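You operate a simulated robot arm through the tools that you are given. There is no shell and no other tool. Be economical: measure what you need, move in short steps, check, and stop when the job is done.

The job below is to be done with a simulated robot arm. You get a single attempt, and the scene is never put back.

TASK
Put the grey cup on the green disc case.

Only the result counts: the job must be done as asked and must still hold three seconds after the hand-in. Knocking over, shifting, dropping, spilling or breaking anything else fails it.

THE ROBOT
A 6-joint arm with a two-finger parallel gripper, fixed in place. Base frame: the origin is at the foot of the arm, x ahead of it, y to its left, z up; the work surface is at about z = 0. Readings come in m, degrees, newtons and seconds.
With the tool pointing down near the work surface it reaches from about 0.14 to 0.58 m from the base axis. Its first joint turns from -66.0 to 66.0 degrees. Payload 2.1 kg.
The TCP is the grasp point between the finger pads, 0.03 m short of the fingertips. In the tool frame z runs along the fingers and y along their closing line. The gripper opens to 0.094 m. The fingers are 0.028 m wide and 0.01 m thick; the gripper's body (0.05 by 0.096 m) begins 0.055 m behind the TCP.
Orientation is that of the tool frame in the base frame, as a unit quaternion [x, y, z, w]. With the fingers straight down and closing along the base's y, the tool's x points along the base's -x, its y along +y and its z along -z.

THE INTERFACE
- The arm moves only by the tool drive_tool. Its argument "moves" is a list of rows, each an object of numbers (a shift or turn left out is 0, a gripper value left out holds the last): "dx", "dy", "dz": the shift along the tool's x, y, z in cm; "wx", "wy", "wz": the turn, a rotation vector about the tool's x, y, z in degrees; "hand": the closure in counts, from 0 (fully open) to 255 (shut). In form: [{"dx": .., "dy": .., "dz": .., "wx": .., "wy": .., "wz": .., "hand": ..}, ...]. A call has 1 to 8 rows; each row is the pose to reach, as a shift and turn from the pose commanded when the call began, along the tool's axes at that moment. Each row takes 0.2 s and may step no farther than 0.05 m and 8.6 degrees from the row before; otherwise, or with a gripper value out of range, the whole call is refused. Where a pose cannot be reached the arm comes as near as it can. A force on the tool above 40 N (or 10 N above the force at the start of the call, whichever is more), or a blocked arm, ends the call early, and 0.2 s more pass. The fingers move at their own pace (about 0.072 m/s each) and stop on an object; they squeeze with about 27 N. The grip force told is the motor's: it shows also when the fingers shut on nothing. Time passes only in rows, and 0.2 s behind the last, so rows that repeat a pose let the fingers close. It gives the time, the measured TCP pose, the force on the tool (base axes), the opening and the grip force at its end, in the units of the frame above (readings bear some noise), and new pictures: "views" is both (left out), scene, wrist or none.
- Cameras (640 x 400 px; columns grow to the right, rows downward): "scene" is fixed at [0.0423, -0.3814, 0.4665]; the picture's right is [0.79, -0.62, 0.00], its down [-0.48, -0.62, -0.62] and it looks along [0.38, 0.49, -0.78] (base axes); focal length 297 px, centre (320, 200). "wrist" rides on the gripper at [-0.037, 0, -0.058] in the tool frame; the picture's right is [0.00, -1.00, 0.00], its down [0.97, 0.00, -0.24] and it looks along [0.24, 0.00, 0.97] (tool axes); focal length 218 px, centre (320, 200). There is no depth. A picture from a camera that has moved, and an enlarged one, comes with that camera's place and axes in the base frame and with its lens. The place of the scene camera against the robot may be out by one fixed shift of up to 0.012 m in any direction.
- zoom(camera, box): a new picture of the part [left, top, right, bottom] of that camera's present view, enlarged. No time passes.
- sign_off(): hands the job in; it is judged then, once.

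Go step by step. Nothing tells you positions but the pictures and the camera data: compare them with the known pose of the tool, close in by small moves and look again before you grip or let go. The budget is 90 turns and 150 pictures, counting those below and the enlarged ones. Unless the task says otherwise, let go and move clear before handing in, and close with one line.

The tools are called as a command line: name --argument value ..., lists and objects as JSON in quotes. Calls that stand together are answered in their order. drive_tool: Moves the arm, as the interface text tells. Its arguments: {"type":"object","properties":{"moves":{"type":"array"},"views":{"type":"string","enum":["both","scene","wrist","none"]}},"required":["moves"]} The other tools are called the same way: zoom (camera, box) takes an enlarged picture of a part of a camera's view; sign_off () hands the job in.

At the start:

```text
time: 0.0
position: [0.2823, -0.2253, 0.2297]
orientation: [0.0, 1.0, -0.001, 0.0]
contact_force: [-0.8, -0.1, 0.5]
opening: 0.0941
grip_force: 0.0
```

scene: 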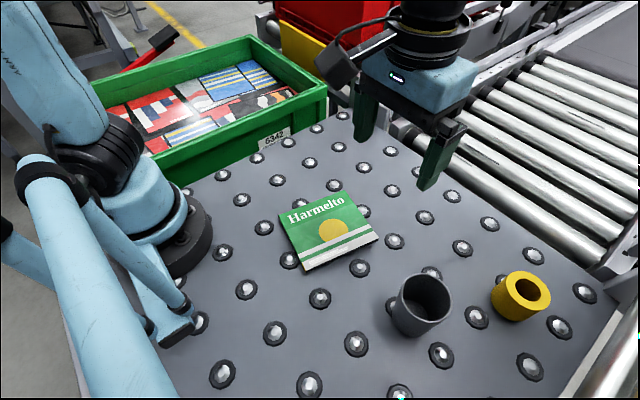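
wrist: 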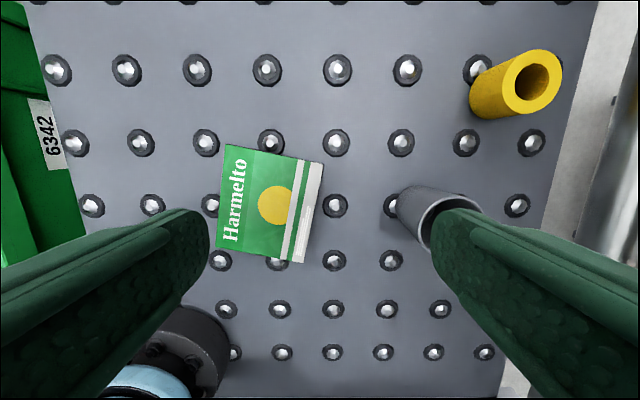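

The grey cup stands near (0.25, -0.355) with its rim around z 0.07, and the green case lies left of it. I'll zoom in to measure both.

zoom --camera "scene" --box '[360, 240, 488, 360]'

zoom --camera "scene" --box '[260, 170, 400, 290]'

zoom --camera "wrist" --box '[200, 130, 520, 290]'

```text
3.33 times, centred on (424, 300) of scene
camera zoom: at [0.0423, -0.3814, 0.4665], right [0.79, -0.62, 0.0], down [-0.48, -0.62, -0.62], along [0.38, 0.49, -0.78], focal length 991 px, centre (-27, -133)
```

zoom: 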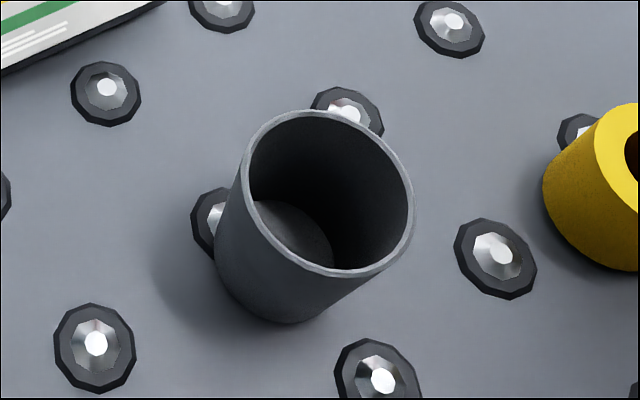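

```text
3.33 times, centred on (330, 230) of scene
camera zoom: at [0.0423, -0.3814, 0.4665], right [0.79, -0.62, 0.0], down [-0.48, -0.62, -0.62], along [0.38, 0.49, -0.78], focal length 991 px, centre (287, 100)
```

zoom: 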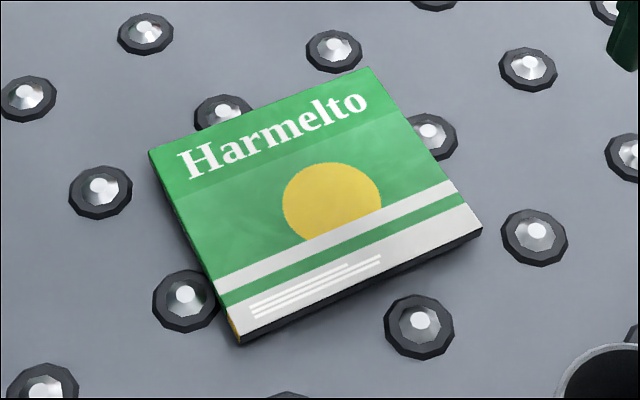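

```text
2.00 times, centred on (360, 210) of wrist
camera zoom: at [0.3177, -0.2241, 0.2864], right [0.0, -1.0, 0.0], down [-0.97, 0.0, 0.24], along [-0.24, 0.0, -0.97], focal length 436 px, centre (240, 180)
```

zoom: 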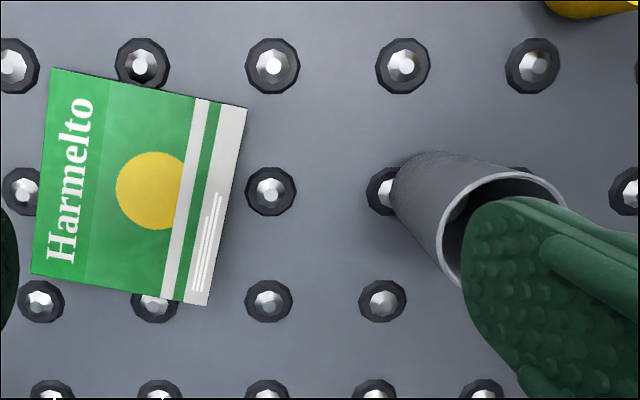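

The cup is empty and open, about 7 cm across. The case centre is near (0.240, -0.155). Next I move above the cup at height and look again.

drive_tool --moves '[{"dx": 1, "dy": -4.5, "hand": 0}, {"dx": 2, "dy": -9}, {"dx": 3.2, "dy": -13.2}, {"dx": 3.2, "dy": -13.2, "dz": 4}, {"dx": 3.2, "dy": -13.2, "dz": 4}]'

```text
time: 1.2
position: [0.2506, -0.3558, 0.1908]
orientation: [0.0, 1.0, -0.001, 0.001]
contact_force: [-0.1, 0.5, 0.0]
opening: 0.094
grip_force: 0.0
camera wrist: at [0.2852, -0.3563, 0.2473], right [0.0, -1.0, 0.0], down [-0.97, 0.0, 0.24], along [-0.24, 0.0, -0.97], focal length 218 px, centre (320, 200)
```

scene: 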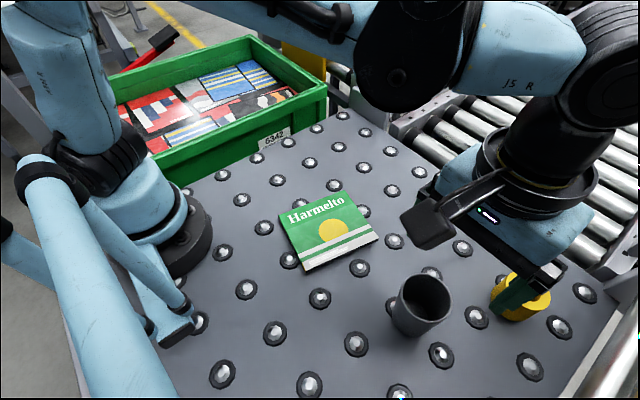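
wrist: 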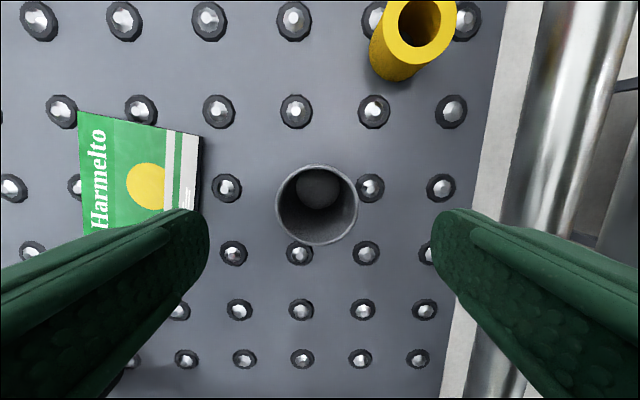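

The rim is near the middle of the view. I put its centre at about x 0.239, y -0.354. I'll shift there and descend to z 0.125, with the fingertips above the rim.

drive_tool --moves '[{"dx": 1.1, "dy": 0.2, "dz": 3}, {"dx": 1.1, "dy": 0.2, "dz": 6.5}, {"dx": 1.1, "dy": 0.2, "dz": 6.5}]'

```text
time: 2.0
position: [0.2375, -0.3559, 0.1253]
orientation: [0.0, 1.0, 0.0, 0.0]
contact_force: [-0.7, -0.8, 0.5]
opening: 0.0943
grip_force: 0.0
camera wrist: at [0.2727, -0.3563, 0.1819], right [0.0, -1.0, 0.0], down [-0.97, 0.0, 0.24], along [-0.24, 0.0, -0.97], focal length 218 px, centre (320, 200)
```

scene: 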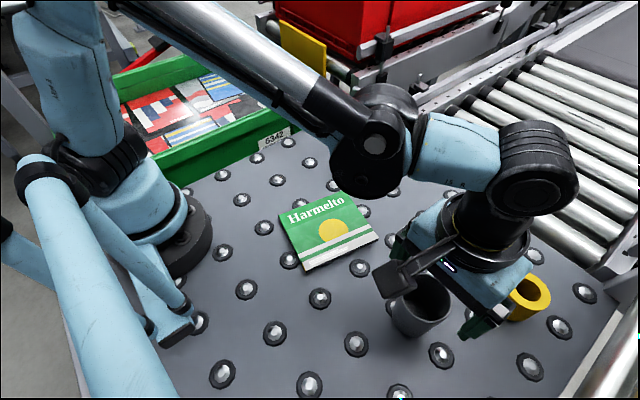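
wrist: 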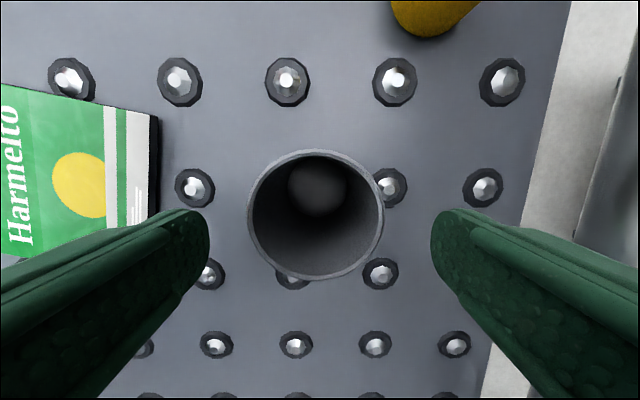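

Comparing the two views, the rim sits at about z 0.087, is 6.2 cm wide and is centred at (0.242, -0.354). I'll centre over it and descend to z 0.057, still open.

drive_tool --moves '[{"dx": -0.45, "dy": 0.2}, {"dx": -0.45, "dy": 0.2, "dz": 2.5}, {"dx": -0.45, "dy": 0.2, "dz": 5}, {"dx": -0.45, "dy": 0.2, "dz": 6.8}, {"dx": -0.45, "dy": 0.2, "dz": 6.8}]'

```text
time: 3.2
position: [0.2427, -0.3527, 0.0565]
orientation: [0.0, 1.0, 0.0, 0.0]
contact_force: [0.0, -0.2, 0.6]
opening: 0.0939
grip_force: 0.1
camera wrist: at [0.2784, -0.3534, 0.1138], right [0.0, -1.0, 0.0], down [-0.97, 0.0, 0.24], along [-0.24, 0.0, -0.97], focal length 218 px, centre (320, 200)
```

scene: 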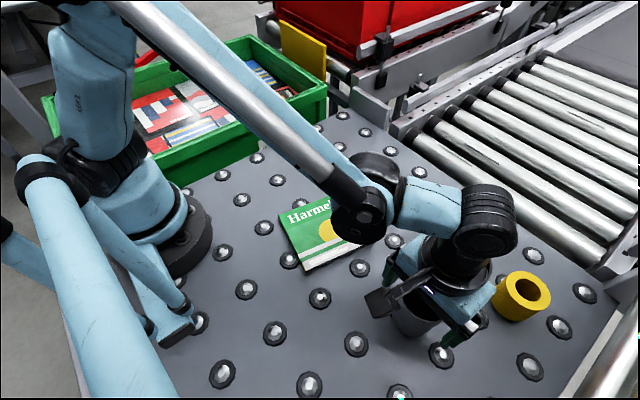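
wrist: 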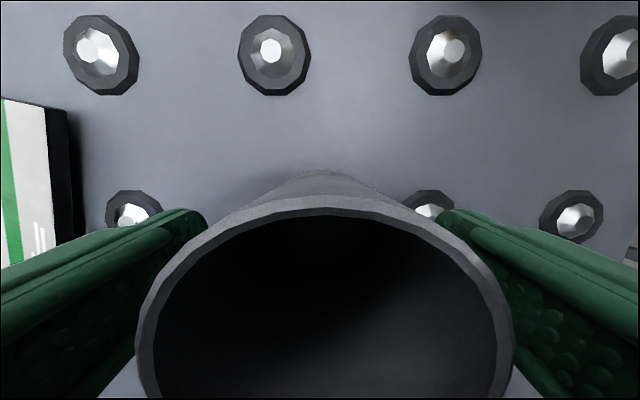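

The fingers straddle the cup evenly. Closing now.

drive_tool --moves '[{"hand": 255}, {"hand": 255}, {"hand": 255}, {"hand": 255}]'

```text
time: 4.2
position: [0.2431, -0.3531, 0.0575]
orientation: [0.0, 1.0, -0.001, 0.0]
contact_force: [0.2, -0.4, 0.2]
opening: 0.0653
grip_force: 26.8
camera wrist: at [0.2783, -0.3534, 0.1141], right [0.0, -1.0, 0.0], down [-0.97, 0.0, 0.24], along [-0.24, 0.0, -0.97], focal length 218 px, centre (320, 200)
```

scene: 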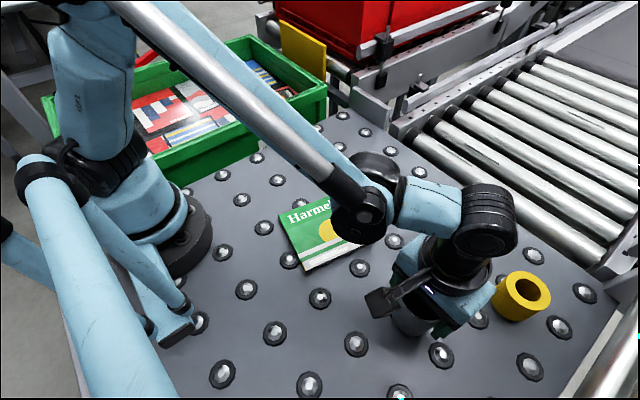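
wrist: 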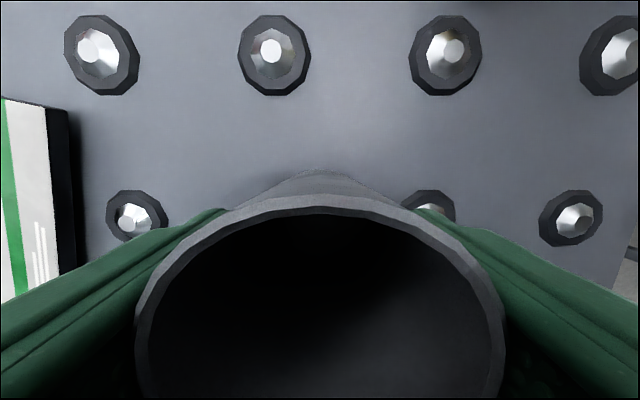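

The grip holds, opening 6.5 cm at 27 N. I lift straight up 9 cm and check.

drive_tool --moves '[{"dz": -1, "hand": 255}, {"dz": -3}, {"dz": -6}, {"dz": -9}, {"dz": -9}]'

```text
time: 5.4
position: [0.2437, -0.3531, 0.1484]
orientation: [0.0, 1.0, 0.0, 0.0]
contact_force: [-0.4, 0.3, -0.1]
opening: 0.0651
grip_force: 27.5
camera wrist: at [0.2784, -0.3535, 0.2048], right [0.0, -1.0, 0.0], down [-0.97, 0.0, 0.24], along [-0.24, 0.0, -0.97], focal length 218 px, centre (320, 200)
```

scene: 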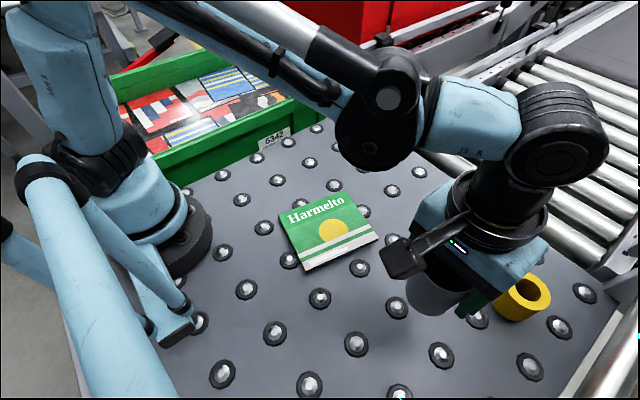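
wrist: 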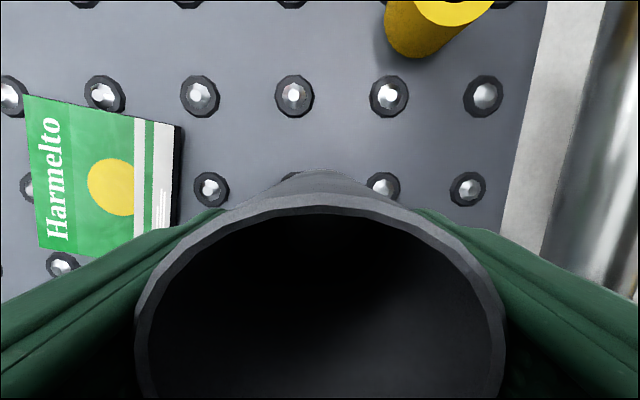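

The cup is held, and the case centre re-measures at (0.240, -0.154) with its top at about z 0.015. Now I carry the cup across at this height.

drive_tool --moves '[{"dx": 0.2, "dy": 3, "hand": 255}, {"dx": 0.2, "dy": 7}, {"dx": 0.2, "dy": 11}, {"dx": 0.2, "dy": 15}, {"dx": 0.2, "dy": 18}, {"dx": 0.2, "dy": 19.8}, {"dx": 0.2, "dy": 19.8, "dz": 2}, {"dx": 0.2, "dy": 19.8, "dz": 4}]'

```text
time: 7.2
position: [0.2416, -0.1538, 0.1045]
orientation: [0.0, 1.0, -0.001, 0.0]
contact_force: [0.6, -0.5, -0.8]
opening: 0.0651
grip_force: 26.9
camera wrist: at [0.2771, -0.1547, 0.1621], right [0.0, -1.0, 0.0], down [-0.97, 0.0, 0.24], along [-0.24, 0.0, -0.97], focal length 218 px, centre (320, 200)
```

scene: 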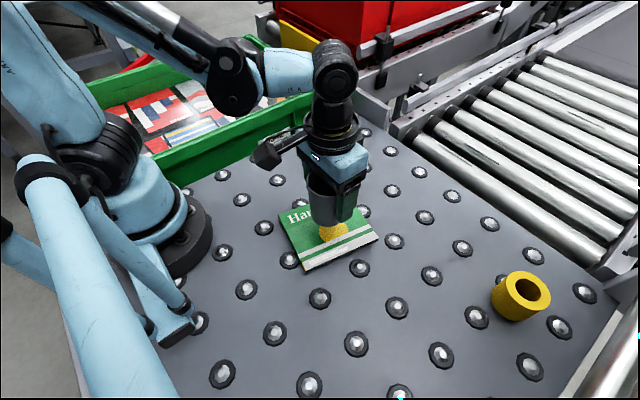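
wrist: 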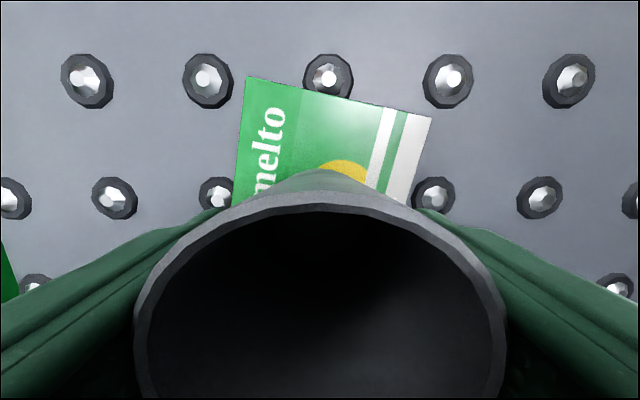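

The cup hangs over the middle of the case. Now lowering to about z 0.078 and checking.

drive_tool --moves '[{"dz": 1, "hand": 255}, {"dz": 2}, {"dz": 2.7}, {"dz": 2.7}]'

zoom --camera "scene" --box '[260, 150, 400, 280]'

```text
time: 8.2
position: [0.2411, -0.1542, 0.079]
orientation: [0.0, 1.0, -0.001, 0.0]
contact_force: [0.4, 0.5, 0.3]
opening: 0.065
grip_force: 27.2
camera wrist: at [0.2769, -0.1546, 0.136], right [0.0, -1.0, 0.0], down [-0.97, 0.0, 0.24], along [-0.24, 0.0, -0.97], focal length 218 px, centre (320, 200)
```

scene: 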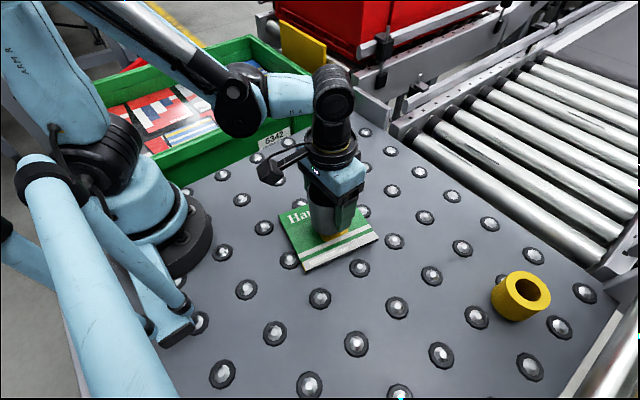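
wrist: 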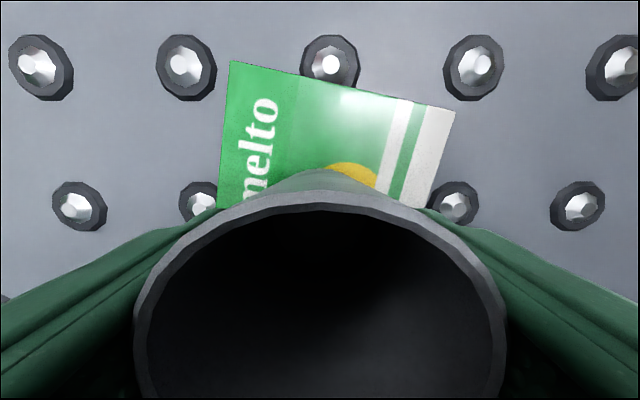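

```text
3.08 times, centred on (330, 215) of scene
camera zoom: at [0.0422, -0.3813, 0.4665], right [0.79, -0.62, 0.0], down [-0.48, -0.62, -0.62], along [0.38, 0.49, -0.78], focal length 915 px, centre (289, 154)
```

zoom: 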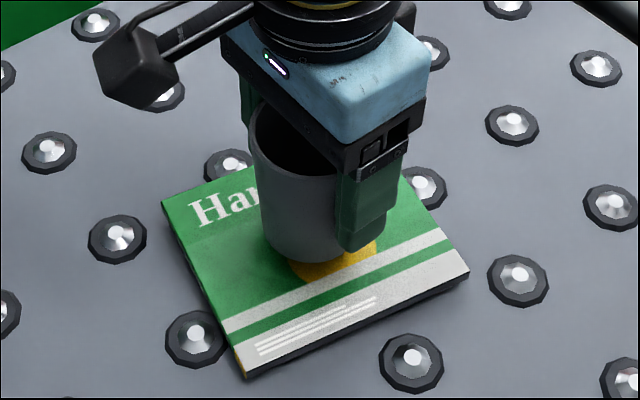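

The cup is well inside the case outline and just above it. I'll lower in small steps, watching the force.

drive_tool --moves '[{"dz": 0.2, "hand": 255}, {"dz": 0.4}, {"dz": 0.4}]' --views "none"

```text
time: 9.0
position: [0.2417, -0.1538, 0.0751]
orientation: [0.001, 1.0, -0.001, 0.0]
contact_force: [-0.3, 0.2, -0.3]
opening: 0.0652
grip_force: 26.7
```

No contact yet, so I continue down.

drive_tool --moves '[{"dz": 0.15, "hand": 255}, {"dz": 0.15}]' --views "none"

```text
time: 9.6
position: [0.2413, -0.1557, 0.0734]
orientation: [0.0, 1.0, -0.002, 0.0]
contact_force: [-0.6, 0.1, 0.3]
opening: 0.0651
grip_force: 26.9
```

Still free, so I take another small step.

drive_tool --moves '[{"dz": 0.1, "hand": 255}, {"dz": 0.1}]' --views "none"

zoom --camera "scene" --box '[280, 170, 380, 250]'

```text
time: 10.2
position: [0.2403, -0.1547, 0.0729]
orientation: [0.0, 1.0, 0.0, 0.001]
contact_force: [-1.2, -0.7, 0.3]
opening: 0.0654
grip_force: 26.8
```

```text
5.00 times, centred on (330, 210) of scene
camera zoom: at [0.0423, -0.3814, 0.4665], right [0.79, -0.62, 0.0], down [-0.48, -0.62, -0.62], along [0.38, 0.49, -0.78], focal length 1487 px, centre (270, 150)
```

zoom: 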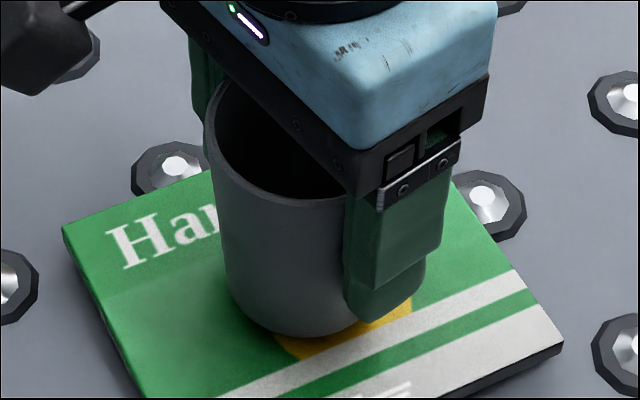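

Nearly touching by the picture. I keep going down in 1 mm steps.

drive_tool --moves '[{"dz": 0.1, "hand": 255}, {"dz": 0.1}]' --views "none"

```text
time: 10.8
position: [0.2411, -0.1545, 0.0715]
orientation: [0.0, 1.0, -0.001, 0.0]
contact_force: [0.0, 0.3, -0.1]
opening: 0.0652
grip_force: 27.0
```

No contact yet; one more step.

drive_tool --moves '[{"dz": 0.1, "hand": 255}, {"dz": 0.1}]' --views "none"

```text
time: 11.4
position: [0.2419, -0.1536, 0.0706]
orientation: [0.0, 1.0, 0.0, 0.0]
contact_force: [0.6, 0.0, -0.6]
opening: 0.065
grip_force: 27.2
```

Still free; another step.

drive_tool --moves '[{"dz": 0.1, "hand": 255}, {"dz": 0.1}]' --views "none"

```text
time: 12.0
position: [0.2411, -0.1544, 0.0704]
orientation: [0.0, 1.0, -0.001, 0.0]
contact_force: [0.7, 0.1, 0.5]
opening: 0.065
grip_force: 27.8
```

Still no clear force; another step.

drive_tool --moves '[{"dz": 0.1, "hand": 255}, {"dz": 0.1}]' --views "none"

zoom --camera "scene" --box '[280, 170, 380, 250]'

```text
time: 12.6
position: [0.241, -0.1541, 0.0684]
orientation: [-0.001, 1.0, -0.001, 0.0]
contact_force: [-0.1, -1.0, -1.3]
opening: 0.0651
grip_force: 26.9
```

```text
5.00 times, centred on (330, 210) of scene
camera zoom: at [0.0423, -0.3814, 0.4665], right [0.79, -0.62, 0.0], down [-0.48, -0.62, -0.62], along [0.38, 0.49, -0.78], focal length 1487 px, centre (270, 150)
```

zoom: 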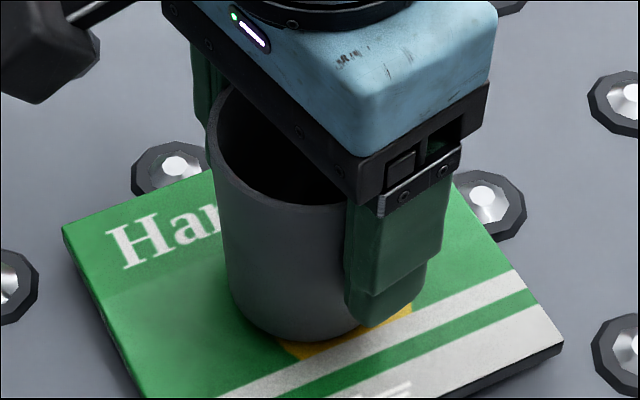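

Getting lower with still no load. Continuing in 1 mm steps.

drive_tool --moves '[{"dz": 0.1, "hand": 255}, {"dz": 0.1}]' --views "none"

```text
time: 13.2
position: [0.2416, -0.1542, 0.0679]
orientation: [0.0, 1.0, -0.001, 0.0]
contact_force: [-0.9, -0.7, -0.9]
opening: 0.0652
grip_force: 26.5
```

No contact yet; another step.

drive_tool --moves '[{"dz": 0.1, "hand": 255}, {"dz": 0.1}]' --views "none"

```text
time: 13.8
position: [0.2415, -0.1539, 0.0672]
orientation: [0.0, 1.0, -0.002, 0.0]
contact_force: [-0.4, -0.3, 3.3]
opening: 0.0649
grip_force: 27.1
```

A 3 N upward force shows the cup is resting on the case. I open the fingers in place and look.

drive_tool --moves '[{"hand": 60}, {"hand": 0}, {"hand": 0}, {"hand": 0}]'

```text
time: 14.8
position: [0.2401, -0.1537, 0.0663]
orientation: [0.0, 1.0, -0.001, -0.001]
contact_force: [-0.8, -0.3, 0.0]
opening: 0.0941
grip_force: 0.1
camera wrist: at [0.2772, -0.1546, 0.1237], right [0.0, -1.0, 0.0], down [-0.97, 0.0, 0.24], along [-0.24, 0.0, -0.97], focal length 218 px, centre (320, 200)
```

scene: 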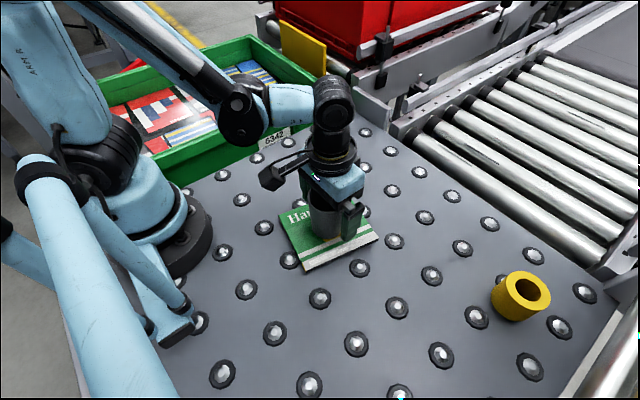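
wrist: 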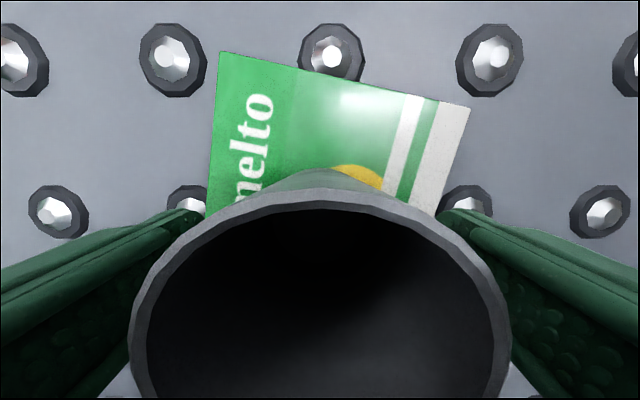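

The cup stands free between the open fingers. I raise straight up.

drive_tool --moves '[{"dz": -1.5, "hand": 0}, {"dz": -4}, {"dz": -8}, {"dz": -12}, {"dz": -14}, {"dz": -14}]'

zoom --camera "scene" --box '[260, 150, 400, 280]'

```text
time: 16.2
position: [0.2447, -0.1542, 0.2084]
orientation: [0.0, 1.0, -0.001, 0.0]
contact_force: [0.1, 0.4, -0.4]
opening: 0.094
grip_force: 0.1
camera wrist: at [0.2789, -0.1541, 0.265], right [0.0, -1.0, 0.0], down [-0.97, 0.0, 0.24], along [-0.24, 0.0, -0.97], focal length 218 px, centre (320, 200)
```

scene: 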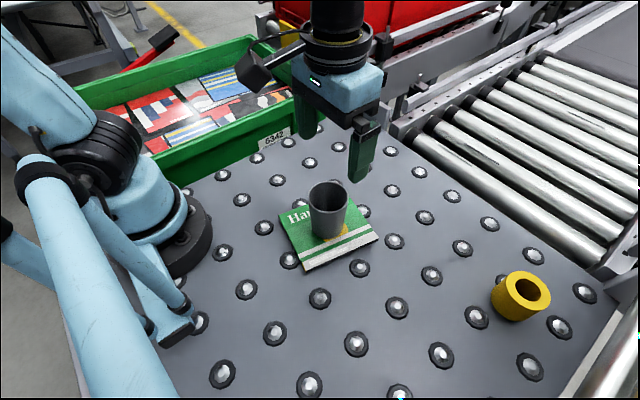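
wrist: 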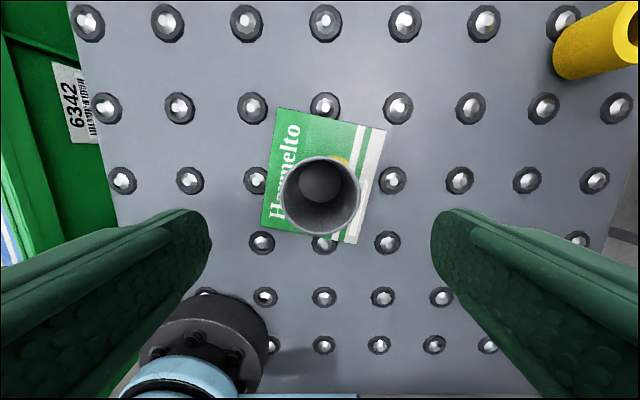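

```text
3.08 times, centred on (330, 215) of scene
camera zoom: at [0.0422, -0.3814, 0.4665], right [0.79, -0.62, 0.0], down [-0.48, -0.62, -0.62], along [0.38, 0.49, -0.78], focal length 915 px, centre (289, 154)
```

zoom: 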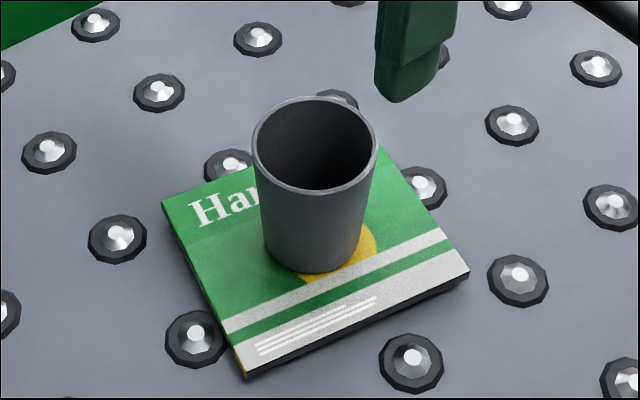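

The cup stands upright near the middle of the case, nothing else has moved, and the arm is clear. Handing in.

sign_off

```text
The job is handed in.
```

The grey cup is standing upright on the green disc case, released with the arm clear; nothing else moved in the last pictures, and the job is handed in.
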